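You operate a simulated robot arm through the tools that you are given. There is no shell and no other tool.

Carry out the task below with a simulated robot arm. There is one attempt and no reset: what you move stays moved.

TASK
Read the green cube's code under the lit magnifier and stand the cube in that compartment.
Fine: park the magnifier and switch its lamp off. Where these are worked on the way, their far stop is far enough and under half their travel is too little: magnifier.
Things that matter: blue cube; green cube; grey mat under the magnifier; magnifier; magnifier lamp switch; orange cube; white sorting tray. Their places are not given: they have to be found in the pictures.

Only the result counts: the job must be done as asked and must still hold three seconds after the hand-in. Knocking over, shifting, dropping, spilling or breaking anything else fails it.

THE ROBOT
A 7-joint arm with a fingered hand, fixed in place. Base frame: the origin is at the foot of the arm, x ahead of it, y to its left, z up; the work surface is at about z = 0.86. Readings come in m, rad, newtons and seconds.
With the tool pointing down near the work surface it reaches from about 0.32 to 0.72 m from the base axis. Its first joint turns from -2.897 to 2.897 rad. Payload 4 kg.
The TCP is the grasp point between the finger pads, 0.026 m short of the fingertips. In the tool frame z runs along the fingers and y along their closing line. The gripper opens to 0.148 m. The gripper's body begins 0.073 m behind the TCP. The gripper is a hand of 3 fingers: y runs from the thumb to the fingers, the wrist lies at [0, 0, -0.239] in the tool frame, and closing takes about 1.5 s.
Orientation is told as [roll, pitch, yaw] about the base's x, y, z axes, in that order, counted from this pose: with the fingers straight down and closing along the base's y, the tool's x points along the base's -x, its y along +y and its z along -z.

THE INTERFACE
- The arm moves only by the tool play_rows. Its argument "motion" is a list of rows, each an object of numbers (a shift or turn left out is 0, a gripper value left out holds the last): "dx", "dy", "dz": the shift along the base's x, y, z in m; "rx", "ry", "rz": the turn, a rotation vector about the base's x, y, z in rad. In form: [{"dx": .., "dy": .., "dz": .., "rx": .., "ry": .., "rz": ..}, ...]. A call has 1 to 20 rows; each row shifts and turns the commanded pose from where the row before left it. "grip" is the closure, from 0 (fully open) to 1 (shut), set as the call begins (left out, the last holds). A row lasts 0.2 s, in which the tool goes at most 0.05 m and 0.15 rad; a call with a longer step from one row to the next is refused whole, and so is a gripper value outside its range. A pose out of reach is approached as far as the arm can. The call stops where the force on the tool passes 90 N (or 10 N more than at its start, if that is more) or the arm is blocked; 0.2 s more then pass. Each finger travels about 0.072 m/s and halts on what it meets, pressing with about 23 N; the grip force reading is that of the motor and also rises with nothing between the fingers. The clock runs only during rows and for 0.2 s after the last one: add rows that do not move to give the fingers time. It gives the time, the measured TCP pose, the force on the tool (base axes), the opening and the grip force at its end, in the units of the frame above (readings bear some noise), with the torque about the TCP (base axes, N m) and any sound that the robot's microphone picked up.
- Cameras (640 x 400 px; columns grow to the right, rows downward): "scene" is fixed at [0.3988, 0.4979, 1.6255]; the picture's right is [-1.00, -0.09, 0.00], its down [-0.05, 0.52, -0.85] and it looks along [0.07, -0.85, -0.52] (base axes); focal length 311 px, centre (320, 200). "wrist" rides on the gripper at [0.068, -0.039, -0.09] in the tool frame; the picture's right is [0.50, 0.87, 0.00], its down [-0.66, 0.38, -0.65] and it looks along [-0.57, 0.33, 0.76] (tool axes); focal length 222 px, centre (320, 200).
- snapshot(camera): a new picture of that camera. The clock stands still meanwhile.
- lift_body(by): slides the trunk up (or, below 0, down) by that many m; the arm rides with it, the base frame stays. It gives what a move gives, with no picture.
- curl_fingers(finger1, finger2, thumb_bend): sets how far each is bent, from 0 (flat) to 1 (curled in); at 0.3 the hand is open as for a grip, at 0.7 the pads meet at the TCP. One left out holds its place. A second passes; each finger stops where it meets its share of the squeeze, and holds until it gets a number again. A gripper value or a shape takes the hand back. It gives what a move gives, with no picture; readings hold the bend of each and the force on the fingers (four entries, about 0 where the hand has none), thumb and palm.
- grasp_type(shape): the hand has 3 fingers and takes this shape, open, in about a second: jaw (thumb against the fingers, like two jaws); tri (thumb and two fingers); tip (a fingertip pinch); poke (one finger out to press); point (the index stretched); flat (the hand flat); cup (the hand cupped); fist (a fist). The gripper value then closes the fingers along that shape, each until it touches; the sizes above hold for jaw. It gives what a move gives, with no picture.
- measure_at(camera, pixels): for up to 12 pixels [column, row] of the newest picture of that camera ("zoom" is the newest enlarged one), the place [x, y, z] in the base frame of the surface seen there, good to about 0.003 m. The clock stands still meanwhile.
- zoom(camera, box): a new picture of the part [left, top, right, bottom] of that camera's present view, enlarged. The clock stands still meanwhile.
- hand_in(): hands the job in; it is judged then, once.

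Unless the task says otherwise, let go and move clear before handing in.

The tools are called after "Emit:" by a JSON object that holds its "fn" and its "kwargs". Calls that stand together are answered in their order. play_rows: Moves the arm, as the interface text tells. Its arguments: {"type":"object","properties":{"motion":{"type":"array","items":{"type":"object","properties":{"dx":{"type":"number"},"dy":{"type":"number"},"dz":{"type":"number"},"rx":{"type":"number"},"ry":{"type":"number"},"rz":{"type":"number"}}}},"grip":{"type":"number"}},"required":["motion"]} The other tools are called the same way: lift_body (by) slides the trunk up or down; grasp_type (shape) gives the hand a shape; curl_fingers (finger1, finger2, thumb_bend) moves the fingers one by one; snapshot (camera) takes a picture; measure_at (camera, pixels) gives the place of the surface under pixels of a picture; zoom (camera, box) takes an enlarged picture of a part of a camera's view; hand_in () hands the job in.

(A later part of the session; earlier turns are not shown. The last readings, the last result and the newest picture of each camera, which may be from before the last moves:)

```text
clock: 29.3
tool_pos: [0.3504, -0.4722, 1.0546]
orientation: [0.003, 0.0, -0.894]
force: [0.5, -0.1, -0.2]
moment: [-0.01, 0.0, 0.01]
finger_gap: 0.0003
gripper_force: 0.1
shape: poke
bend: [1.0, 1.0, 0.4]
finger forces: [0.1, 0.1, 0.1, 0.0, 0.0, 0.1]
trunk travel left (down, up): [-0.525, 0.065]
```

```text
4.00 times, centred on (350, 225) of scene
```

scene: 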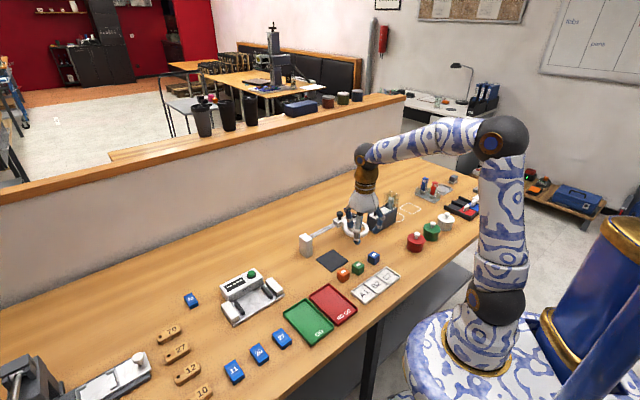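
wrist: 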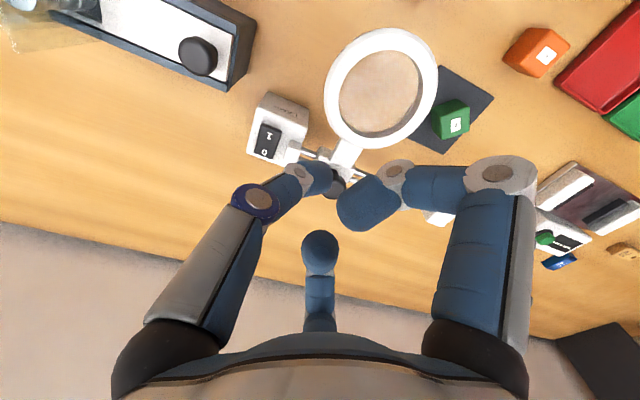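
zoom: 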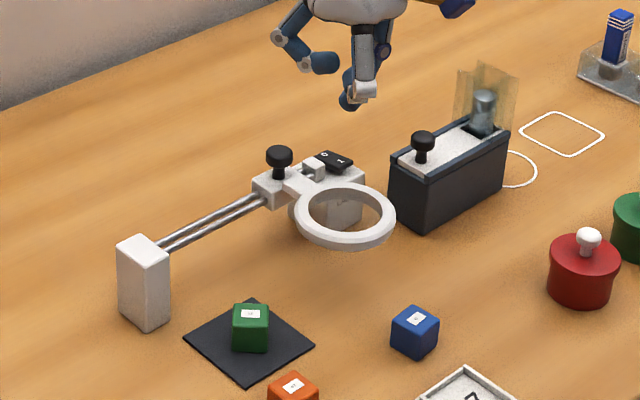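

The yaw is now -0.89 and the switch is visible in the wrist view at (267,143), with "1" at (269,135) and "0" at (264,152). Measuring it, and the thumb tip near (320,175).

Emit:
{"fn": "measure_at", "kwargs": {"camera": "wrist", "pixels": [[269, 135], [264, 152], [267, 143], [275, 128], [273, 158], [258, 157], [318, 178], [325, 170], [310, 170], [338, 185], [372, 208], [320, 245]]}}

Emit:
{"fn": "zoom", "kwargs": {"camera": "scene", "box": [360, 205, 400, 225]}}

Emit:
{"fn": "zoom", "kwargs": {"camera": "scene", "box": [360, 195, 395, 225]}}

Emit:
{"fn": "zoom", "kwargs": {"camera": "scene", "box": [362, 205, 402, 235]}}

```text
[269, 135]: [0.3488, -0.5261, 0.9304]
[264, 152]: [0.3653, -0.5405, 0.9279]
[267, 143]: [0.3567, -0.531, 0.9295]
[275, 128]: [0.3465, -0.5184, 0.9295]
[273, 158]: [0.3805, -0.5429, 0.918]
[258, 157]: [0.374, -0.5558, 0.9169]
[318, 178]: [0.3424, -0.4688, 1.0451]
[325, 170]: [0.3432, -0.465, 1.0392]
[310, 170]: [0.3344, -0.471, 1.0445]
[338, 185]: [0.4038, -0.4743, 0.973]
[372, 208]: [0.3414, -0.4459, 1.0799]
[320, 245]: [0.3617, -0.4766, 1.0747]
```

```text
16.00 times, centred on (380, 215) of scene
```

zoom: 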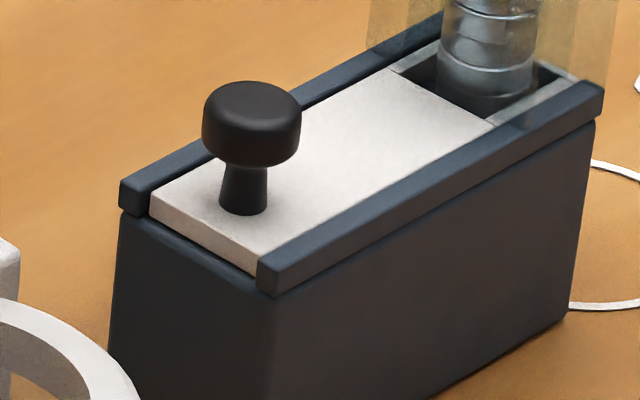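

```text
13.33 times, centred on (378, 210) of scene
```

zoom: 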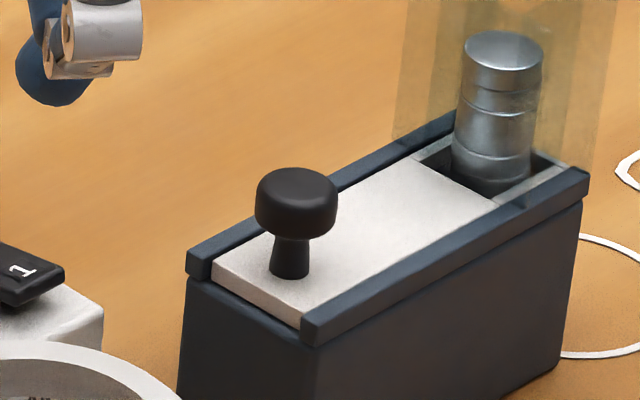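

```text
13.33 times, centred on (382, 220) of scene
```

zoom: 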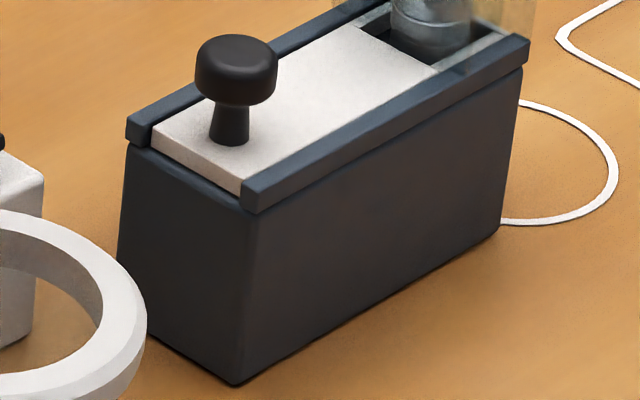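

A dark box with its own knob stands near the switch, and I must not touch it. I'll measure it for clearance.

Emit:
{"fn": "measure_at", "kwargs": {"camera": "zoom", "pixels": [[237, 45], [215, 65], [270, 60], [242, 192], [132, 125], [525, 40], [235, 370], [340, 20], [30, 165]]}}

Emit:
{"fn": "zoom", "kwargs": {"camera": "scene", "box": [340, 195, 370, 225]}}

Emit:
{"fn": "measure_at", "kwargs": {"camera": "zoom", "pixels": [[320, 300], [380, 310], [260, 290], [400, 340], [440, 290], [240, 200]]}}

```text
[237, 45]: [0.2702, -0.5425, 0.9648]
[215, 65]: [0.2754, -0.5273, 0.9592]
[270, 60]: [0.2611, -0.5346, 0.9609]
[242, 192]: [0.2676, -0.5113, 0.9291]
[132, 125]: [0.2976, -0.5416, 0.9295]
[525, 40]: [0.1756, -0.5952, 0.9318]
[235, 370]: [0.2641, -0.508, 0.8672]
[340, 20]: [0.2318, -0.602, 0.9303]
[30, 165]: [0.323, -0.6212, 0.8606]
```

```text
13.33 times, centred on (355, 210) of scene
```

zoom: 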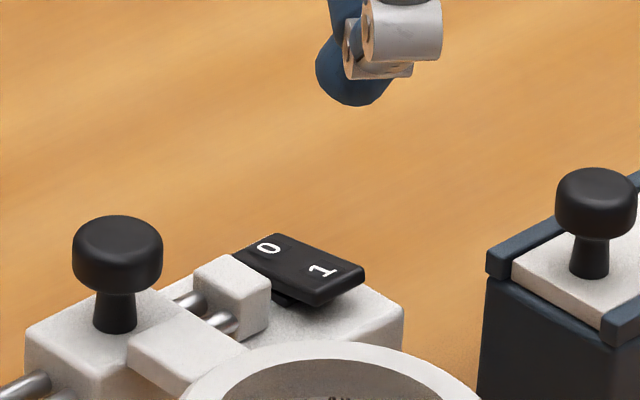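

```text
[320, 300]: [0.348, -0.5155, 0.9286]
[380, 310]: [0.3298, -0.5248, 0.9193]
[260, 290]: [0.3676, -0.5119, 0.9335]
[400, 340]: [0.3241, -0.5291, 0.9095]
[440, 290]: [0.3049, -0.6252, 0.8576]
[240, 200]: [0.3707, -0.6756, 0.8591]
```

The box knob (0.269,-0.537, top 0.965) and lens knob are both over 7 cm from the press point. I'll move the thumb tip above the "1" end and down to TCP z≈0.98, then check.

Emit:
{"fn": "play_rows", "kwargs": {"motion": [{"dx": 0.0005, "dy": -0.0168}, {"dy": -0.0168}, {"dy": -0.0167}, {}, {"dz": -0.025}, {"dz": -0.025}, {"dz": -0.0215}, {}, {}]}}

Emit:
{"fn": "snapshot", "kwargs": {"camera": "wrist"}}

Emit:
{"fn": "zoom", "kwargs": {"camera": "scene", "box": [330, 185, 390, 235]}}

```text
clock: 31.3
tool_pos: [0.3517, -0.5226, 0.9827]
orientation: [0.002, 0.0, -0.894]
force: [-0.3, 1.5, 0.0]
moment: [0.04, -0.01, 0.01]
finger_gap: 0.0003
gripper_force: 0.0
shape: poke
bend: [1.0, 1.0, 0.4]
finger forces: [0.0, 0.0, 0.0, 0.0, 0.0, 0.1]
trunk travel left (down, up): [-0.525, 0.065]
```

```text
taken
```

wrist: 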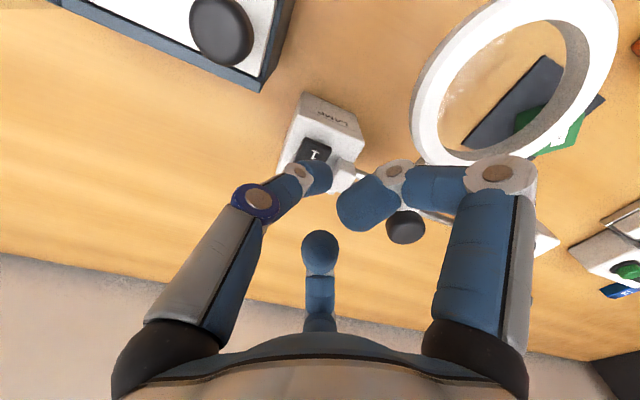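

```text
8.00 times, centred on (360, 210) of scene
```

zoom: 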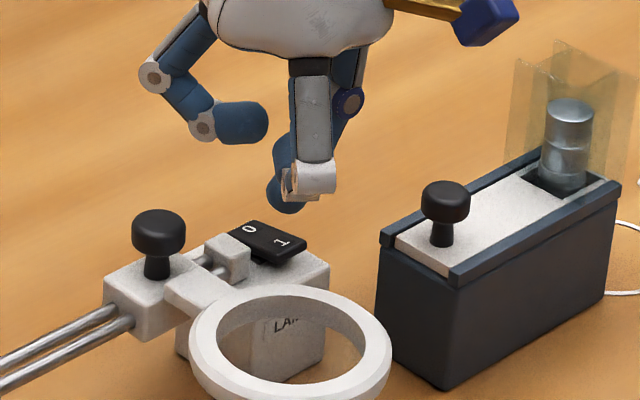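

The thumb tip at (285,195) in the zoom is right above the "1" at (285,240). I'll lower in small steps and watch the force and sound.

Emit:
{"fn": "play_rows", "kwargs": {"motion": [{"dz": -0.01}, {"dz": -0.008}, {"dz": -0.003}, {"dz": -0.002}, {}]}}

Emit:
{"fn": "play_rows", "kwargs": {"motion": [{"dz": -0.0015}, {"dz": -0.0015}, {}]}}

Emit:
{"fn": "zoom", "kwargs": {"camera": "scene", "box": [330, 185, 390, 235]}}

```text
clock: 32.5
tool_pos: [0.3509, -0.5215, 0.9575]
orientation: [0.003, 0.0, -0.892]
force: [-0.1, -0.4, 0.0]
moment: [0.0, -0.01, -0.04]
finger_gap: 0.0003
gripper_force: 0.1
shape: poke
bend: [1.0, 1.0, 0.4]
finger forces: [0.0, 0.1, 0.0, 0.0, 0.2, 0.0]
trunk travel left (down, up): [-0.525, 0.065]
```

```text
clock: 33.3
tool_pos: [0.3506, -0.5234, 0.9566]
orientation: [0.0, -0.002, -0.893]
force: [-0.1, -1.8, 7.5]
moment: [-0.07, -0.01, -0.02]
finger_gap: 0.0002
gripper_force: 0.0
shape: poke
bend: [1.0, 1.0, 0.4]
finger forces: [0.0, 0.0, 0.0, 0.1, 7.3, 0.0]
trunk travel left (down, up): [-0.525, 0.065]
heard: click
```

```text
8.00 times, centred on (360, 210) of scene
```

zoom: 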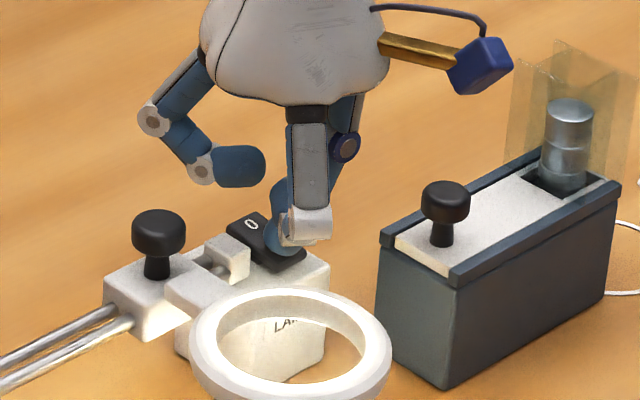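

A click was heard and the lens now glows: the lamp is on. I'll rise, move the thumb tip behind the magnifier's knob on the lamp-box side, and lower to knob height.

Emit:
{"fn": "play_rows", "kwargs": {"motion": [{"dz": 0.02}, {"dz": 0.03}, {"dz": 0.01}, {"dx": 0.019, "dy": 0.0115}, {"dx": 0.0185, "dy": 0.0115}, {}, {"dz": -0.015}, {"dz": -0.01}, {"dz": -0.008}, {}]}}

Emit:
{"fn": "zoom", "kwargs": {"camera": "scene", "box": [320, 185, 380, 235]}}

Emit:
{"fn": "snapshot", "kwargs": {"camera": "wrist"}}

```text
clock: 35.5
tool_pos: [0.3893, -0.4989, 0.9827]
orientation: [0.002, -0.002, -0.893]
force: [0.2, -0.5, 0.2]
moment: [0.03, -0.02, 0.03]
finger_gap: 0.0
gripper_force: 0.0
shape: poke
bend: [1.0, 1.0, 0.4]
finger forces: [0.0, 0.0, 0.1, 0.0, 0.1, 0.0]
trunk travel left (down, up): [-0.525, 0.065]
```

```text
8.00 times, centred on (350, 210) of scene
```

zoom: 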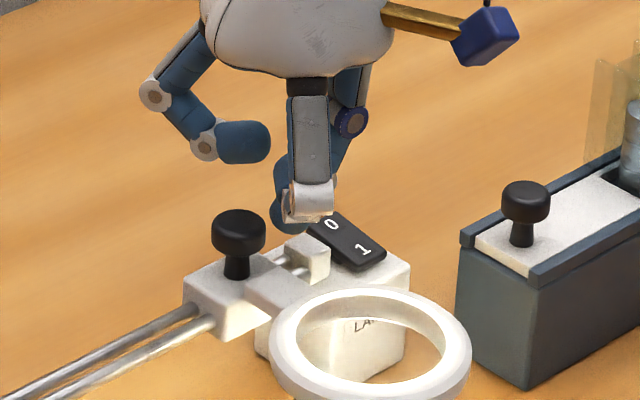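

```text
taken
```

wrist: 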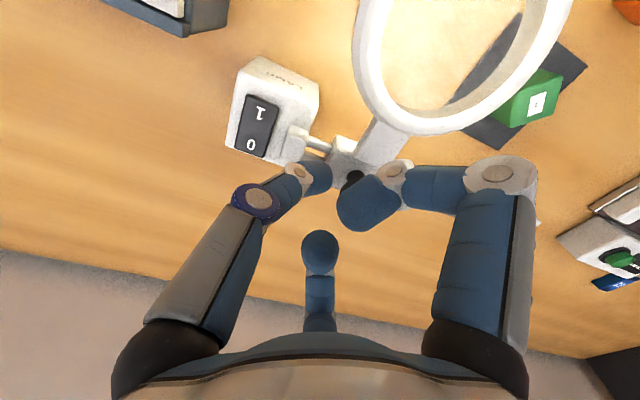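

The thumb tip is lined up behind the knob along the rail direction (≈42°). I'll lower 3 mm and push along the rails gently.

Emit:
{"fn": "play_rows", "kwargs": {"motion": [{"dz": -0.003}, {"dx": 0.006, "dy": 0.0053}, {"dx": 0.006, "dy": 0.0053}, {"dx": 0.006, "dy": 0.0053}, {"dx": 0.006, "dy": 0.0053}, {"dx": 0.006, "dy": 0.0053}, {}]}}

Emit:
{"fn": "zoom", "kwargs": {"camera": "scene", "box": [290, 185, 380, 270]}}

```text
clock: 37.1
tool_pos: [0.4183, -0.4729, 0.9801]
orientation: [0.001, 0.0, -0.893]
force: [-1.6, 0.2, -0.4]
moment: [0.01, 0.02, 0.0]
finger_gap: 0.0004
gripper_force: 0.0
shape: poke
bend: [1.0, 1.0, 0.4]
finger forces: [0.1, 0.0, 0.1, 0.0, 0.7, 0.0]
trunk travel left (down, up): [-0.525, 0.065]
```

```text
4.71 times, centred on (335, 228) of scene
```

zoom: 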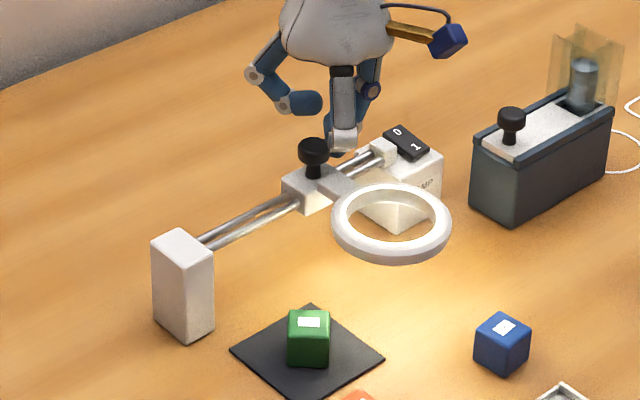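

The lens carriage slides freely with about 1.6 N. Continuing the push toward the far stop.

Emit:
{"fn": "play_rows", "kwargs": {"motion": [{"dx": 0.006, "dy": 0.0053}, {"dx": 0.006, "dy": 0.0053}, {"dx": 0.006, "dy": 0.0053}, {"dx": 0.006, "dy": 0.0053}, {"dx": 0.006, "dy": 0.0053}, {"dx": 0.006, "dy": 0.0053}, {}]}}

Emit:
{"fn": "zoom", "kwargs": {"camera": "scene", "box": [290, 185, 380, 270]}}

```text
clock: 38.7
tool_pos: [0.4546, -0.4413, 0.9806]
orientation: [0.002, 0.0, -0.891]
force: [-1.0, -0.1, 0.1]
moment: [-0.02, -0.04, -0.02]
finger_gap: 0.0001
gripper_force: 0.0
shape: poke
bend: [1.0, 1.0, 0.4]
finger forces: [0.0, 0.1, 0.1, 0.0, 0.7, 0.0]
trunk travel left (down, up): [-0.525, 0.065]
```

```text
4.71 times, centred on (335, 228) of scene
```

zoom: 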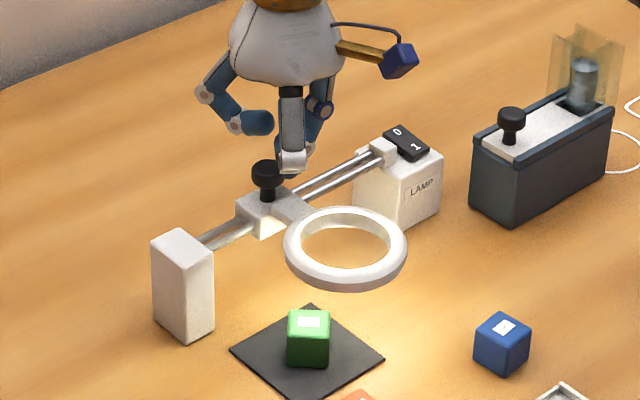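

The ring is approaching the mat and the carriage still has a short gap to the end block. Pushing on in smaller steps until the stop.

Emit:
{"fn": "play_rows", "kwargs": {"motion": [{"dx": 0.004, "dy": 0.0035}, {"dx": 0.004, "dy": 0.0035}, {"dx": 0.004, "dy": 0.0035}, {"dx": 0.004, "dy": 0.0035}, {"dx": 0.004, "dy": 0.0035}, {}]}}

Emit:
{"fn": "zoom", "kwargs": {"camera": "scene", "box": [290, 185, 380, 270]}}

```text
clock: 40.1
tool_pos: [0.4746, -0.423, 0.9793]
orientation: [0.004, -0.001, -0.892]
force: [-0.4, 0.7, -0.3]
moment: [-0.03, 0.02, -0.01]
finger_gap: 0.0
gripper_force: 0.0
shape: poke
bend: [1.0, 1.0, 0.4]
finger forces: [0.1, 0.0, 0.1, 0.0, 0.5, 0.1]
trunk travel left (down, up): [-0.525, 0.065]
```

```text
4.71 times, centred on (335, 228) of scene
```

zoom: 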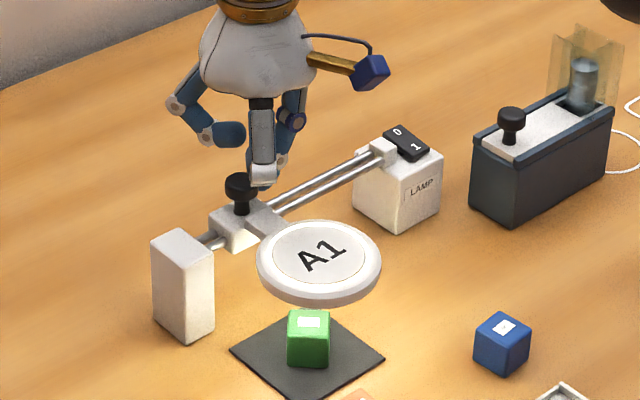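

The lit lens now shows "A1" clearly at (322,255), so the green cube's code is A1. I'll push on to the far stop to confirm the reading there.

Emit:
{"fn": "play_rows", "kwargs": {"motion": [{"dx": 0.003, "dy": 0.0026}, {"dx": 0.003, "dy": 0.0026}, {"dx": 0.003, "dy": 0.0026}, {"dx": 0.003, "dy": 0.0026}, {}]}}

Emit:
{"fn": "zoom", "kwargs": {"camera": "scene", "box": [290, 185, 380, 270]}}

```text
clock: 41.3
tool_pos: [0.4844, -0.4149, 0.9801]
orientation: [0.0, 0.0, -0.892]
force: [-7.1, -9.3, 0.2]
moment: [-0.16, 0.11, 0.02]
finger_gap: 0.0
gripper_force: 0.0
shape: poke
bend: [1.0, 1.0, 0.39]
finger forces: [0.0, 0.0, 0.1, 0.0, 10.4, 0.0]
trunk travel left (down, up): [-0.525, 0.065]
```

```text
4.71 times, centred on (335, 228) of scene
```

zoom: 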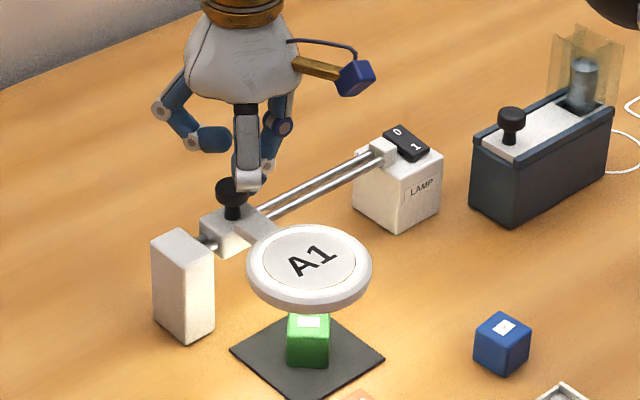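

The far stop is reached (11 N) and the lens still reads "A1". Now I'll back off, hop over the knob to its other side, and push the lens back to its parked place.

Emit:
{"fn": "play_rows", "kwargs": {"motion": [{"dx": -0.0075, "dy": -0.0066}, {"dz": 0.025}, {"dz": 0.025}, {"dx": 0.0155, "dy": 0.0132}, {"dx": 0.0155, "dy": 0.0132}, {"dx": 0.0155, "dy": 0.0132}, {}, {"dz": -0.02}, {"dz": -0.02}, {"dz": -0.01}, {}]}}

Emit:
{"fn": "zoom", "kwargs": {"camera": "scene", "box": [290, 185, 380, 270]}}

```text
clock: 43.7
tool_pos: [0.5241, -0.3804, 0.9799]
orientation: [-0.001, -0.001, -0.894]
force: [1.1, 0.3, 0.0]
moment: [0.0, -0.01, -0.06]
finger_gap: 0.0
gripper_force: 0.1
shape: poke
bend: [1.0, 1.0, 0.4]
finger forces: [0.0, 0.0, 0.0, 0.0, 0.0, 0.0]
trunk travel left (down, up): [-0.525, 0.065]
```

```text
4.71 times, centred on (335, 228) of scene
```

zoom: 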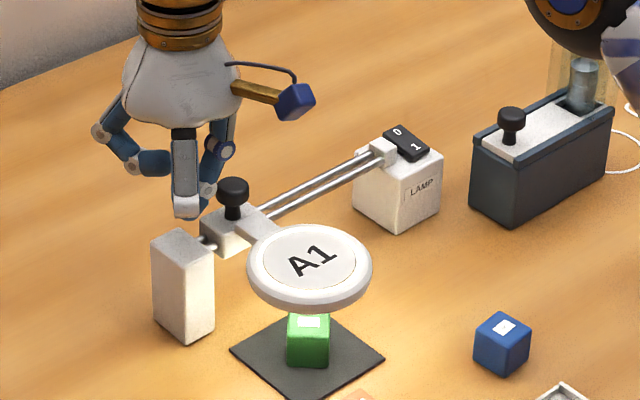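

The thumb tip is now on the end-block side of the knob. Pushing the carriage back along the rails.

Emit:
{"fn": "play_rows", "kwargs": {"motion": [{"dx": -0.006, "dy": -0.0053}, {"dx": -0.006, "dy": -0.0053}, {"dx": -0.006, "dy": -0.0053}, {"dx": -0.006, "dy": -0.0053}, {"dx": -0.006, "dy": -0.0053}, {"dx": -0.006, "dy": -0.0053}, {"dx": -0.006, "dy": -0.0053}, {"dx": -0.006, "dy": -0.0053}, {"dx": -0.006, "dy": -0.0053}, {"dx": -0.006, "dy": -0.0053}, {}]}}

Emit:
{"fn": "zoom", "kwargs": {"camera": "scene", "box": [290, 185, 380, 270]}}

```text
clock: 46.1
tool_pos: [0.4654, -0.4339, 0.9807]
orientation: [0.002, 0.001, -0.892]
force: [1.3, 0.7, 0.1]
moment: [0.01, 0.02, 0.02]
finger_gap: 0.0001
gripper_force: 0.0
shape: poke
bend: [1.0, 1.0, 0.4]
finger forces: [0.0, 0.1, 0.0, 0.0, 1.1, 0.0]
trunk travel left (down, up): [-0.525, 0.065]
```

```text
4.71 times, centred on (335, 228) of scene
```

zoom: 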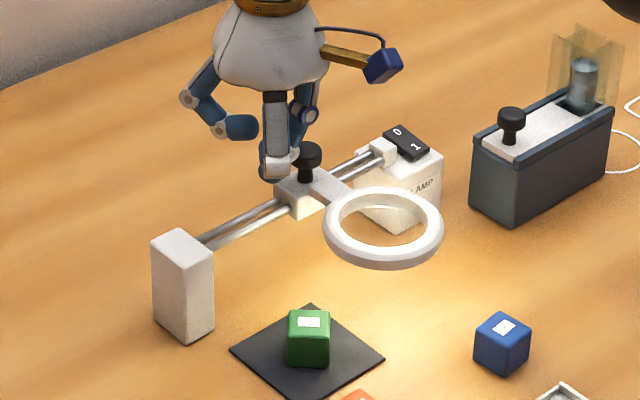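

The lens returns smoothly, about 4.5 cm to go. Continuing, with the last bit slow until the parked stop pushes back.

Emit:
{"fn": "play_rows", "kwargs": {"motion": [{"dx": -0.006, "dy": -0.0053}, {"dx": -0.006, "dy": -0.0053}, {"dx": -0.006, "dy": -0.0053}, {"dx": -0.006, "dy": -0.0053}, {"dx": -0.006, "dy": -0.0053}, {"dx": -0.003, "dy": -0.0027}, {"dx": -0.003, "dy": -0.0027}, {}]}}

Emit:
{"fn": "zoom", "kwargs": {"camera": "scene", "box": [330, 190, 390, 240]}}

```text
clock: 47.9
tool_pos: [0.4303, -0.4638, 0.9804]
orientation: [-0.002, -0.003, -0.891]
force: [5.3, 3.4, 5.6]
moment: [0.0, 0.04, 0.0]
finger_gap: 0.0001
gripper_force: 0.0
shape: poke
bend: [1.0, 1.0, 0.95]
finger forces: [0.0, 0.1, 0.0, 0.1, 8.6, 0.0]
trunk travel left (down, up): [-0.525, 0.065]
```

```text
8.00 times, centred on (360, 215) of scene
```

zoom: 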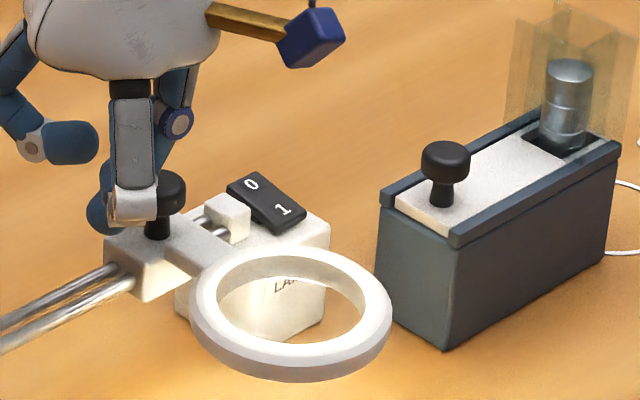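

The ring spans (190–392) in the picture exactly as at the start, so the magnifier is parked. The thumb was pressed inwards (bend 0.95), so I'll back off and rise.

Emit:
{"fn": "play_rows", "kwargs": {"motion": [{"dx": 0.006, "dy": 0.0053}, {"dx": 0.006, "dy": 0.0053}, {}, {"dz": 0.02}, {"dz": 0.03}, {"dz": 0.03}, {}]}}

Emit:
{"fn": "zoom", "kwargs": {"camera": "scene", "box": [330, 185, 390, 235]}}

Emit:
{"fn": "snapshot", "kwargs": {"camera": "wrist"}}

```text
clock: 49.5
tool_pos: [0.4417, -0.4538, 1.0602]
orientation: [0.0, 0.001, -0.892]
force: [0.0, 1.0, -0.3]
moment: [0.02, -0.03, 0.0]
finger_gap: 0.0
gripper_force: 0.0
shape: poke
bend: [1.0, 1.0, 0.4]
finger forces: [0.0, 0.1, 0.0, 0.1, 0.0, 0.0]
trunk travel left (down, up): [-0.525, 0.065]
```

```text
8.00 times, centred on (360, 210) of scene
```

zoom: 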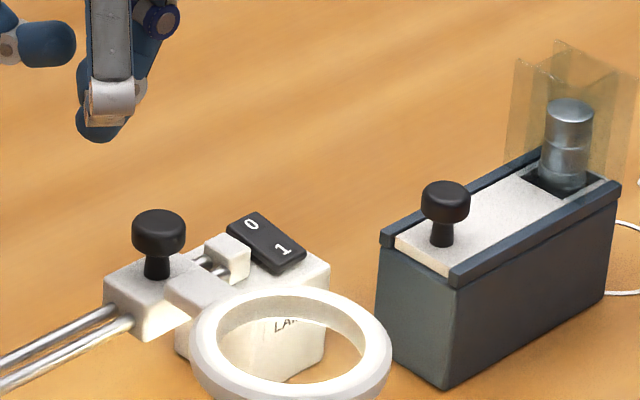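

```text
taken
```

wrist: 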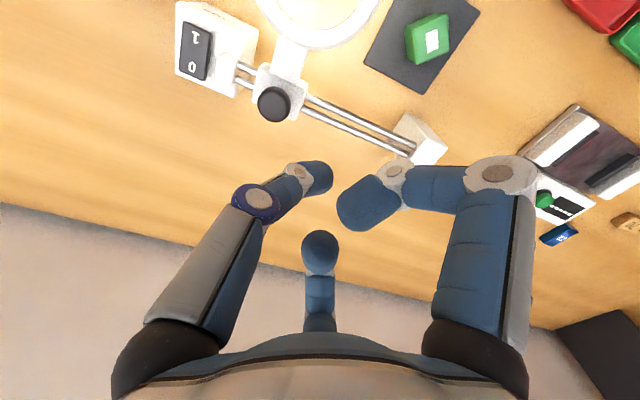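

The picture matches the parked start state. Now I'll move the thumb tip above the "0" end of the rocker at about (0.367,-0.541).

Emit:
{"fn": "play_rows", "kwargs": {"motion": [{"dx": -0.0174, "dy": -0.0214}, {"dx": -0.0174, "dy": -0.0214}, {"dx": -0.0174, "dy": -0.0214}, {"dx": -0.0175, "dy": -0.0215}, {}, {"dz": -0.03}, {"dz": -0.03}, {"dz": -0.018}, {}, {}]}}

Emit:
{"fn": "zoom", "kwargs": {"camera": "scene", "box": [330, 185, 390, 235]}}

Emit:
{"fn": "snapshot", "kwargs": {"camera": "wrist"}}

```text
clock: 51.7
tool_pos: [0.3724, -0.5405, 0.9829]
orientation: [0.003, -0.001, -0.892]
force: [-0.1, 1.3, -0.7]
moment: [0.01, 0.03, 0.03]
finger_gap: 0.0
gripper_force: 0.1
shape: poke
bend: [1.0, 1.0, 0.4]
finger forces: [0.0, 0.0, 0.0, 0.0, 0.0, 0.1]
trunk travel left (down, up): [-0.525, 0.065]
```

```text
8.00 times, centred on (360, 210) of scene
```

zoom: 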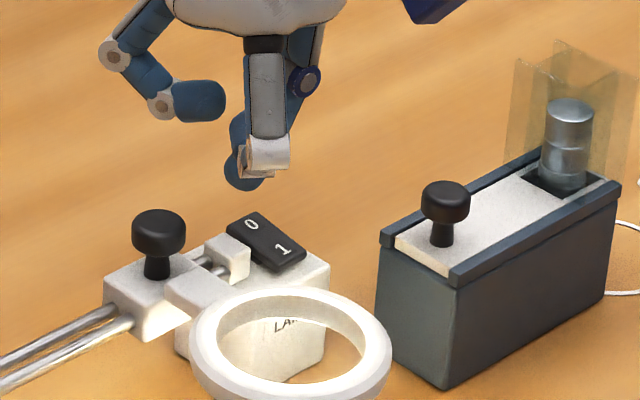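

```text
taken
```

wrist: 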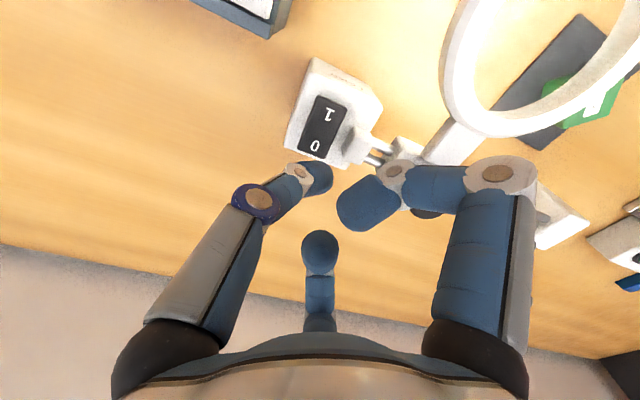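

The tip is above the outer edge of the "0" end; I'll shift 2 mm inward and press in small steps.

Emit:
{"fn": "play_rows", "kwargs": {"motion": [{"dx": -0.002, "dy": 0.002}, {"dz": -0.01}, {"dz": -0.008}, {"dz": -0.004}, {"dz": -0.003}, {}]}}

Emit:
{"fn": "play_rows", "kwargs": {"motion": [{"dz": -0.0015}, {"dz": -0.0015}, {}]}}

Emit:
{"fn": "zoom", "kwargs": {"camera": "scene", "box": [330, 185, 390, 235]}}

```text
clock: 53.1
tool_pos: [0.3686, -0.5371, 0.9575]
orientation: [0.003, -0.001, -0.894]
force: [-0.8, -0.1, 0.6]
moment: [0.0, 0.03, -0.02]
finger_gap: 0.0
gripper_force: 0.1
shape: poke
bend: [1.0, 1.0, 0.4]
finger forces: [0.0, 0.0, 0.0, 0.1, 1.0, 0.1]
trunk travel left (down, up): [-0.525, 0.065]
heard: click
```

```text
clock: 53.9
tool_pos: [0.3691, -0.5378, 0.9565]
orientation: [0.001, -0.005, -0.892]
force: [2.1, -5.8, 22.9]
moment: [-0.07, 0.01, 0.01]
finger_gap: 0.0003
gripper_force: 0.0
shape: poke
bend: [1.0, 1.0, 0.4]
finger forces: [0.0, 0.0, 0.0, 0.0, 23.0, 0.1]
trunk travel left (down, up): [-0.525, 0.065]
```

```text
8.00 times, centred on (360, 210) of scene
```

zoom: 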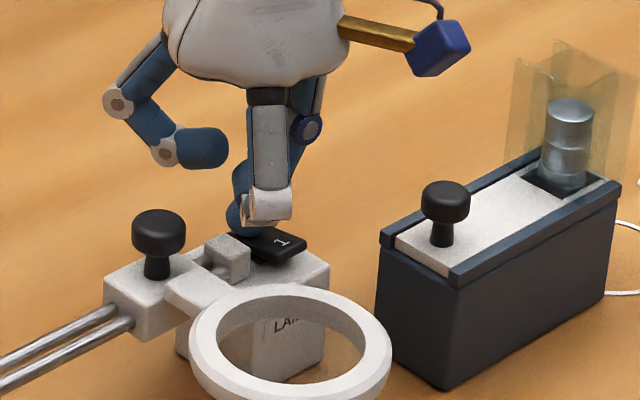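

A click was heard and the lens is dark again: the lamp is off. I'll rise, and travel to above the green cube with the hand at yaw 0.

Emit:
{"fn": "play_rows", "kwargs": {"motion": [{"dz": 0.02}, {"dz": 0.03}, {"dz": 0.03}, {"dz": 0.03}, {"rz": 0.128, "dx": 0.0083, "dy": 0.0285}, {"rz": 0.128, "dx": 0.0083, "dy": 0.0285}, {"rz": 0.128, "dx": 0.0083, "dy": 0.0285}, {"rz": 0.127, "dx": 0.0083, "dy": 0.0285}, {"rz": 0.127, "dx": 0.0083, "dy": 0.0285}, {"rz": 0.127, "dx": 0.0083, "dy": 0.0285}, {"rz": 0.127, "dx": 0.0083, "dy": 0.0285}, {}, {}]}}

Emit:
{"fn": "curl_fingers", "kwargs": {"finger1": 0.5, "finger2": 0.5, "thumb_bend": 0.5}}

Emit:
{"fn": "snapshot", "kwargs": {"camera": "wrist"}}

Emit:
{"fn": "snapshot", "kwargs": {"camera": "scene"}}

Emit:
{"fn": "zoom", "kwargs": {"camera": "scene", "box": [310, 240, 410, 310]}}

```text
clock: 56.7
tool_pos: [0.4272, -0.3381, 1.0638]
orientation: [0.003, 0.0, 0.0]
force: [-0.7, -1.0, -0.5]
moment: [0.0, 0.0, 0.02]
finger_gap: 0.0
gripper_force: 0.1
shape: poke
bend: [1.0, 1.0, 0.4]
finger forces: [0.1, 0.0, 0.1, 0.1, 0.1, 0.0]
trunk travel left (down, up): [-0.525, 0.065]
```

```text
clock: 57.7
tool_pos: [0.4273, -0.3388, 1.063]
orientation: [0.002, 0.001, 0.0]
force: [-0.1, 0.4, 0.0]
moment: [0.02, -0.01, 0.02]
finger_gap: 0.0616
gripper_force: 0.0
shape: fingers
bend: [0.5, 0.5, 0.5]
finger forces: [0.0, 0.1, 0.0, 0.0, 0.0, 0.0]
trunk travel left (down, up): [-0.525, 0.065]
```

```text
taken
```

wrist: 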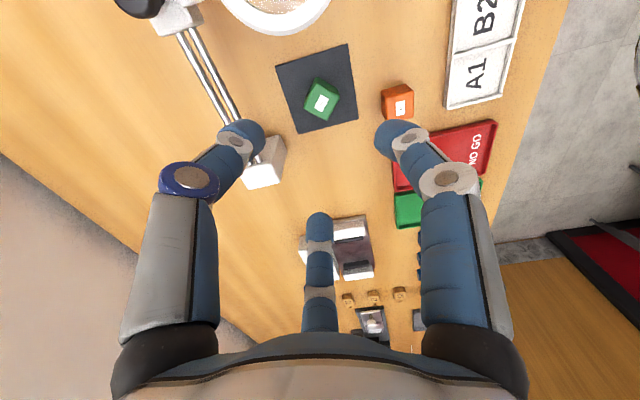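

```text
taken
```

scene: 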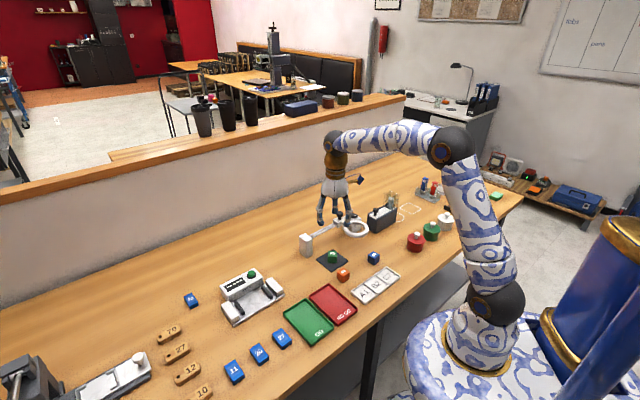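

```text
5.71 times, centred on (360, 275) of scene
```

zoom: 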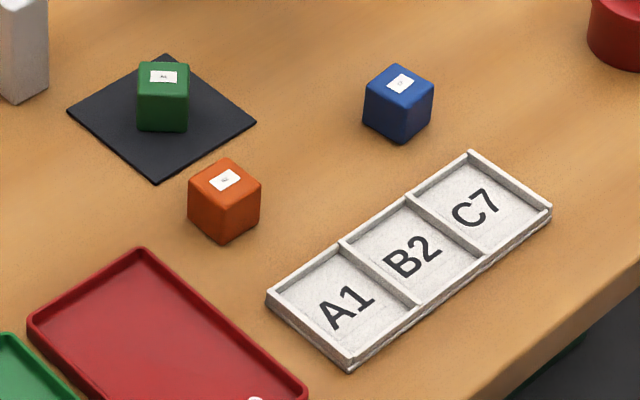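

Everything else is in place. Now I'll measure compartment A1's inner corners and walls and the cube's top.

Emit:
{"fn": "measure_at", "kwargs": {"camera": "zoom", "pixels": [[283, 300], [338, 256], [408, 302], [350, 352], [345, 305], [340, 244], [380, 274], [308, 332], [345, 362], [268, 293], [418, 303]]}}

Emit:
{"fn": "zoom", "kwargs": {"camera": "scene", "box": [350, 275, 390, 310]}}

Emit:
{"fn": "measure_at", "kwargs": {"camera": "scene", "pixels": [[338, 255], [335, 252], [339, 251], [334, 256], [343, 256]]}}

```text
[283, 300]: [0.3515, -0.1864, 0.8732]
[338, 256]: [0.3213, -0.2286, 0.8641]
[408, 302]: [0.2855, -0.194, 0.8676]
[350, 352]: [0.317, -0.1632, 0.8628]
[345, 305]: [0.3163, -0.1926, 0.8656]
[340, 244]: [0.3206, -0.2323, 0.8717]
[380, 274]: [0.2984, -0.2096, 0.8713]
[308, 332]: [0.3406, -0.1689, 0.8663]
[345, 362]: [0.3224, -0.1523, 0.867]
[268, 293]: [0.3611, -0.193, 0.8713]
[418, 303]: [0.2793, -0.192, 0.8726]
```

```text
11.43 times, centred on (370, 292) of scene
```

zoom: 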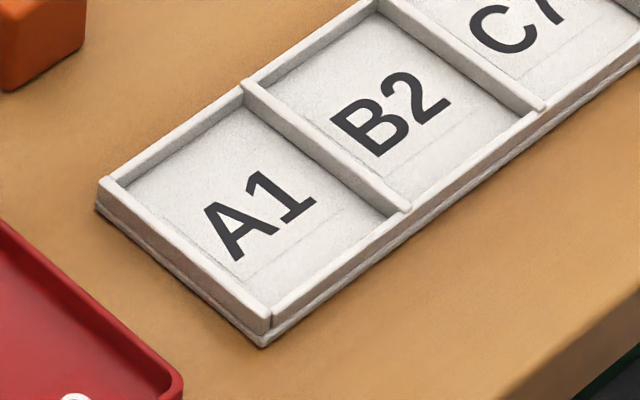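

```text
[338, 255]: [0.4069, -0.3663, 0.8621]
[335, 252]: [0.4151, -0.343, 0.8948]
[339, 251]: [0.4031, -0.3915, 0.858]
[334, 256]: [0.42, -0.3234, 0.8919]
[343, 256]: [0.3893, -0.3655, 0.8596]
```

I'll measure the A1 compartment's floor and wall corners in this closer zoom, and look at the cube closely too.

Emit:
{"fn": "measure_at", "kwargs": {"camera": "zoom", "pixels": [[135, 186], [243, 112], [382, 212], [275, 285], [255, 200], [105, 182], [247, 86], [402, 208], [268, 318], [180, 240], [325, 145]]}}

Emit:
{"fn": "zoom", "kwargs": {"camera": "scene", "box": [315, 240, 355, 280]}}

Emit:
{"fn": "measure_at", "kwargs": {"camera": "zoom", "pixels": [[252, 120], [340, 120], [340, 155], [255, 155], [295, 135]]}}

```text
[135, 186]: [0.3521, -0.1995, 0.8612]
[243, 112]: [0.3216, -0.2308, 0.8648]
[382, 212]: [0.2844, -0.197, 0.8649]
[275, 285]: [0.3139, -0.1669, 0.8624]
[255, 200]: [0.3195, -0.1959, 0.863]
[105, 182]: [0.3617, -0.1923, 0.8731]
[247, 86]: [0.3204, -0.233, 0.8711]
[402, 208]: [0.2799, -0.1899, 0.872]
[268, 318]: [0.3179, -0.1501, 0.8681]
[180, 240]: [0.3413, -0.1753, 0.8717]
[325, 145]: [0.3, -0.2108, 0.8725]
```

```text
10.00 times, centred on (335, 260) of scene
```

zoom: 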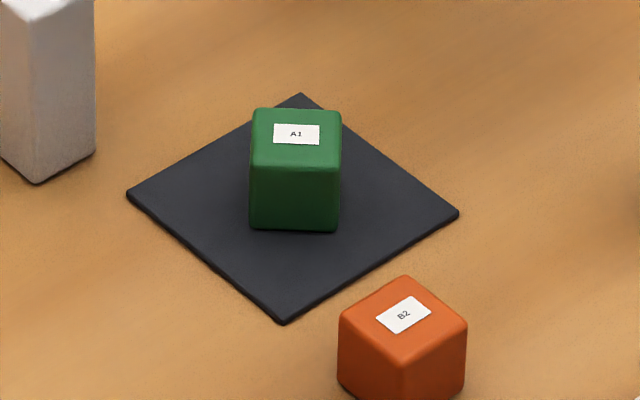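

```text
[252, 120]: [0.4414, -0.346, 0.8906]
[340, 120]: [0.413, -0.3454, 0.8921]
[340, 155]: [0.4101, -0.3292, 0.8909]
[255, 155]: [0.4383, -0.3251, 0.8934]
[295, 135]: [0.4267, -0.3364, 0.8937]
```

The A1 compartment is about 5.2 cm square, centred at about (0.320,-0.193), floor 0.863, walls up to 0.872, turned 45°. The cube centre is (0.426,-0.337) under the TCP, so I'll descend to TCP z≈0.910 (a slightly higher hold) and grip.

Emit:
{"fn": "play_rows", "kwargs": {"motion": [{"dz": -0.03}, {"dz": -0.03}, {"dz": -0.03}, {"dz": -0.025}, {"dz": -0.02}, {"dz": -0.0185}, {}, {}]}}

Emit:
{"fn": "curl_fingers", "kwargs": {"finger1": 0.6, "finger2": 0.6, "thumb_bend": 0.6}}

Emit:
{"fn": "curl_fingers", "kwargs": {"finger1": 0.7, "finger2": 0.7, "thumb_bend": 0.7}}

Emit:
{"fn": "zoom", "kwargs": {"camera": "scene", "box": [300, 215, 370, 285]}}

```text
clock: 59.5
tool_pos: [0.4278, -0.3386, 0.9111]
orientation: [0.001, 0.0, 0.001]
force: [-0.1, -0.3, -0.2]
moment: [-0.02, 0.0, 0.0]
finger_gap: 0.0616
gripper_force: 0.1
shape: fingers
bend: [0.5, 0.5, 0.5]
finger forces: [0.0, 0.0, 0.1, 0.1, 0.1, 0.0]
trunk travel left (down, up): [-0.525, 0.065]
```

```text
clock: 60.5
tool_pos: [0.4274, -0.3385, 0.9117]
orientation: [0.001, 0.0, 0.001]
force: [-0.6, 0.2, 0.5]
moment: [-0.02, -0.01, -0.02]
finger_gap: 0.0306
gripper_force: 0.7
shape: fingers
bend: [0.59, 0.59, 0.6]
finger forces: [0.4, 0.5, 0.1, 0.0, 0.0, 0.0]
trunk travel left (down, up): [-0.525, 0.065]
```

```text
clock: 61.5
tool_pos: [0.4278, -0.3383, 0.9111]
orientation: [0.001, 0.0, -0.001]
force: [-1.8, 0.3, 0.4]
moment: [0.03, -0.03, -0.01]
finger_gap: 0.0222
gripper_force: 10.8
shape: fingers
bend: [0.61, 0.6, 0.65]
finger forces: [6.6, 6.9, 0.0, 0.1, 7.8, 0.0]
trunk travel left (down, up): [-0.525, 0.065]
```

```text
5.71 times, centred on (335, 250) of scene
```

zoom: 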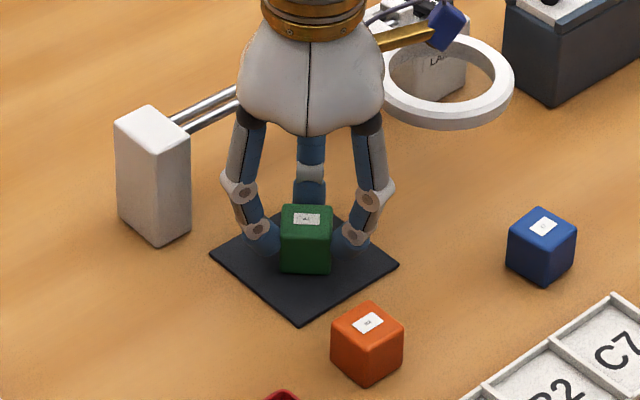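

The cube is held again (7–8 N per digit). I'll lift it straight up 8 cm and carry it above compartment A1, turning to yaw -45°.

Emit:
{"fn": "play_rows", "kwargs": {"motion": [{"dz": 0.01}, {"dz": 0.02}, {"dz": 0.025}, {"dz": 0.025}, {}, {"dx": -0.018, "dy": 0.0242, "rz": -0.131}, {"dx": -0.018, "dy": 0.0242, "rz": -0.131}, {"dx": -0.018, "dy": 0.0242, "rz": -0.131}, {"dx": -0.018, "dy": 0.0242, "rz": -0.131}, {"dx": -0.018, "dy": 0.0242, "rz": -0.131}, {"dx": -0.018, "dy": 0.0243, "rz": -0.131}, {}, {}]}}

Emit:
{"fn": "snapshot", "kwargs": {"camera": "wrist"}}

Emit:
{"fn": "zoom", "kwargs": {"camera": "scene", "box": [320, 220, 420, 310]}}

```text
clock: 64.3
tool_pos: [0.3188, -0.1934, 0.9906]
orientation: [0.001, 0.002, -0.789]
force: [-0.6, -0.3, -0.5]
moment: [0.0, -0.04, -0.03]
finger_gap: 0.0219
gripper_force: 10.7
shape: fingers
bend: [0.61, 0.6, 0.66]
finger forces: [6.8, 7.1, 0.0, 0.1, 7.3, 0.0]
trunk travel left (down, up): [-0.525, 0.065]
```

```text
taken
```

wrist: 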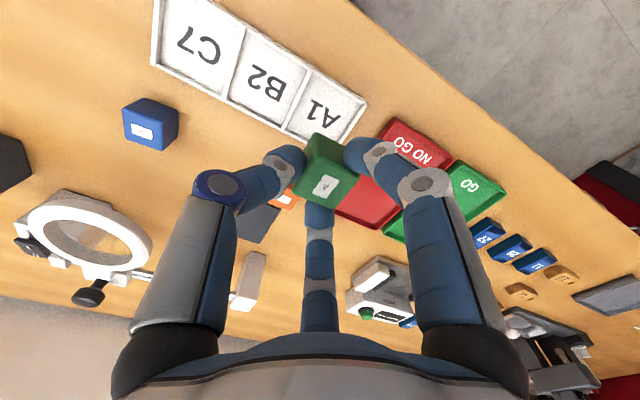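

```text
4.44 times, centred on (370, 265) of scene
```

zoom: 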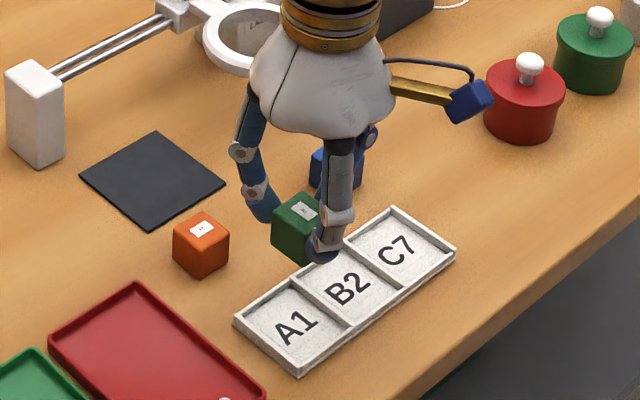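

The cube is over A1 (it should descend to about (295,325) in the zoom, A1's centre). I'll descend to TCP 0.925 and check.

Emit:
{"fn": "play_rows", "kwargs": {"motion": [{"dx": 0.001, "dz": -0.02}, {"dz": -0.02}, {"dz": -0.015}, {"dz": -0.01}, {}, {}]}}

Emit:
{"fn": "zoom", "kwargs": {"camera": "scene", "box": [340, 250, 400, 310]}}

Emit:
{"fn": "snapshot", "kwargs": {"camera": "wrist"}}

```text
clock: 65.7
tool_pos: [0.3217, -0.1933, 0.9258]
orientation: [-0.002, 0.001, -0.788]
force: [-0.3, 0.8, -0.1]
moment: [0.02, 0.01, -0.01]
finger_gap: 0.0218
gripper_force: 10.3
shape: fingers
bend: [0.61, 0.61, 0.66]
finger forces: [6.8, 7.0, 0.0, 0.0, 7.1, 0.0]
trunk travel left (down, up): [-0.525, 0.065]
```

```text
6.67 times, centred on (370, 280) of scene
```

zoom: 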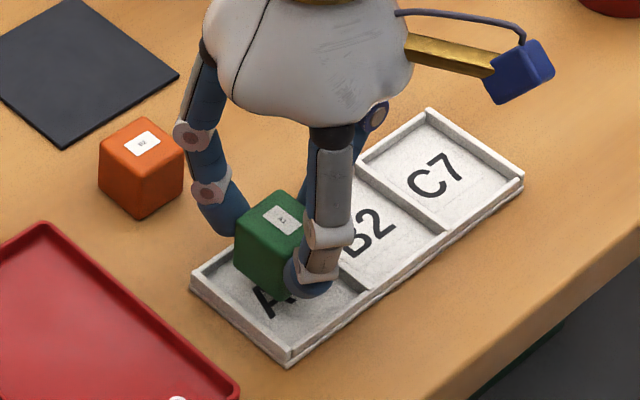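

```text
taken
```

wrist: 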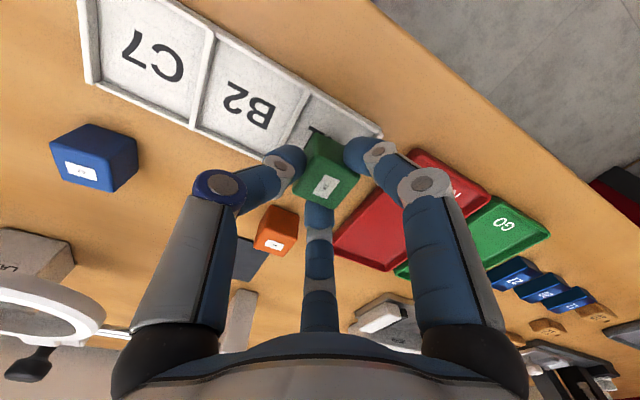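

The cube is above A1; I'll measure its top corners to check centring and tilt before the final lowering.

Emit:
{"fn": "measure_at", "kwargs": {"camera": "zoom", "pixels": [[278, 195], [240, 230], [278, 250], [265, 218], [298, 215], [283, 236], [192, 275], [288, 352], [365, 290]]}}

Emit:
{"fn": "zoom", "kwargs": {"camera": "wrist", "box": [260, 90, 400, 220]}}

```text
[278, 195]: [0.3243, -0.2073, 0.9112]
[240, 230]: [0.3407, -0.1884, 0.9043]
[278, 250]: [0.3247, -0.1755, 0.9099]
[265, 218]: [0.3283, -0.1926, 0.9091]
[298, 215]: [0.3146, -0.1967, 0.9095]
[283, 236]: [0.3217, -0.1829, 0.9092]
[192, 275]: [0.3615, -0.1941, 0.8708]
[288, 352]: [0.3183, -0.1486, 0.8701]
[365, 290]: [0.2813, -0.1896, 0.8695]
```

```text
3.08 times, centred on (330, 155) of wrist
```

zoom: 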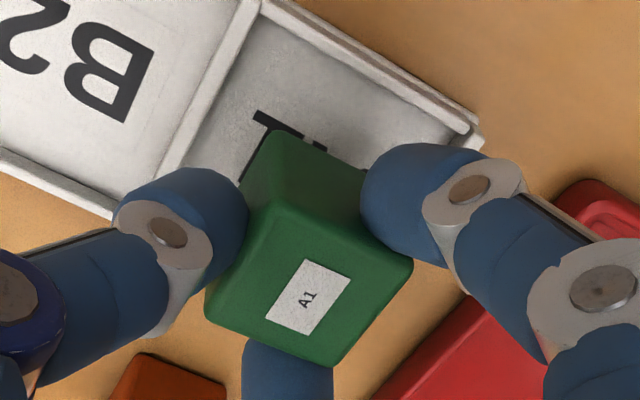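

The cube's top is level (≈0.909–0.911) with its centre at about (0.3245,-0.191), 4 mm off centre in x. I'll shift by -4 mm and lower towards the floor.

Emit:
{"fn": "play_rows", "kwargs": {"motion": [{"dx": -0.004}, {"dz": -0.006}, {"dz": -0.004}, {"dz": -0.002}, {}]}}

Emit:
{"fn": "play_rows", "kwargs": {"motion": [{"dz": -0.001}, {"dz": -0.001}, {}]}}

Emit:
{"fn": "play_rows", "kwargs": {"motion": [{"dz": -0.001}, {}]}}

Emit:
{"fn": "zoom", "kwargs": {"camera": "scene", "box": [340, 250, 400, 310]}}

```text
clock: 66.9
tool_pos: [0.3168, -0.1943, 0.9134]
orientation: [0.002, 0.001, -0.788]
force: [-0.4, 0.1, 0.4]
moment: [-0.02, -0.02, -0.03]
finger_gap: 0.0219
gripper_force: 9.8
shape: fingers
bend: [0.61, 0.61, 0.66]
finger forces: [6.9, 7.0, 0.0, 0.1, 7.1, 0.0]
trunk travel left (down, up): [-0.525, 0.065]
```

```text
clock: 67.7
tool_pos: [0.3161, -0.1929, 0.9122]
orientation: [0.001, 0.001, -0.787]
force: [-0.3, 0.1, 0.2]
moment: [0.01, 0.0, -0.01]
finger_gap: 0.0221
gripper_force: 10.3
shape: fingers
bend: [0.61, 0.61, 0.66]
finger forces: [6.8, 7.0, 0.0, 0.1, 7.1, 0.1]
trunk travel left (down, up): [-0.525, 0.065]
```

```text
clock: 68.3
tool_pos: [0.3165, -0.195, 0.9115]
orientation: [0.003, 0.001, -0.786]
force: [-0.8, -0.5, 1.8]
moment: [-0.02, -0.07, -0.02]
finger_gap: 0.0215
gripper_force: 11.1
shape: fingers
bend: [0.61, 0.61, 0.66]
finger forces: [7.0, 7.3, 0.0, 0.0, 7.9, 0.0]
trunk travel left (down, up): [-0.525, 0.065]
```

```text
6.67 times, centred on (370, 280) of scene
```

zoom: 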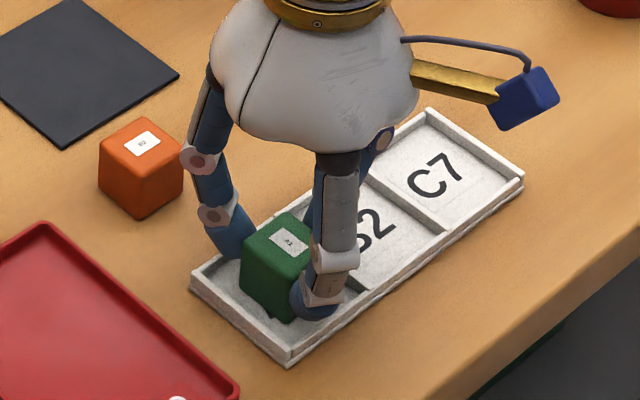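

Contact has started (1.8 N). I'll go 1 mm further to seat it, then open the digits slightly.

Emit:
{"fn": "play_rows", "kwargs": {"motion": [{"dz": -0.001}, {}]}}

Emit:
{"fn": "curl_fingers", "kwargs": {"finger1": 0.58, "finger2": 0.58, "thumb_bend": 0.58}}

Emit:
{"fn": "curl_fingers", "kwargs": {"finger1": 0.53, "finger2": 0.53, "thumb_bend": 0.53}}

Emit:
{"fn": "zoom", "kwargs": {"camera": "scene", "box": [340, 250, 400, 310]}}

```text
clock: 68.9
tool_pos: [0.3167, -0.1942, 0.9094]
orientation: [0.002, -0.001, -0.788]
force: [0.0, -0.6, 8.0]
moment: [0.04, -0.1, -0.01]
finger_gap: 0.0211
gripper_force: 11.9
shape: fingers
bend: [0.61, 0.61, 0.66]
finger forces: [7.4, 8.1, 0.0, 0.0, 8.4, 0.1]
trunk travel left (down, up): [-0.525, 0.065]
```

```text
clock: 69.9
tool_pos: [0.3172, -0.1928, 0.9093]
orientation: [0.002, -0.001, -0.788]
force: [-0.2, 0.0, 0.4]
moment: [-0.02, 0.04, 0.02]
finger_gap: 0.0384
gripper_force: 0.1
shape: fingers
bend: [0.57, 0.57, 0.57]
finger forces: [0.1, 0.0, 0.0, 0.0, 0.0, 0.1]
trunk travel left (down, up): [-0.525, 0.065]
```

```text
clock: 70.9
tool_pos: [0.3171, -0.1935, 0.9088]
orientation: [0.001, 0.0, -0.788]
force: [-0.3, -0.8, 0.7]
moment: [0.02, -0.01, 0.01]
finger_gap: 0.0516
gripper_force: 0.0
shape: fingers
bend: [0.53, 0.53, 0.53]
finger forces: [0.0, 0.1, 0.1, 0.0, 0.0, 0.0]
trunk travel left (down, up): [-0.525, 0.065]
```

```text
6.67 times, centred on (370, 280) of scene
```

zoom: 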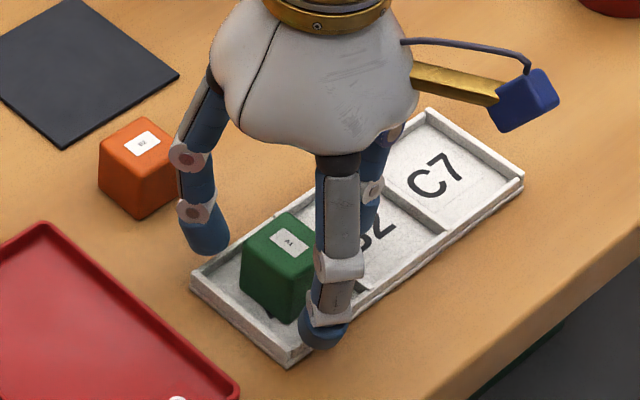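

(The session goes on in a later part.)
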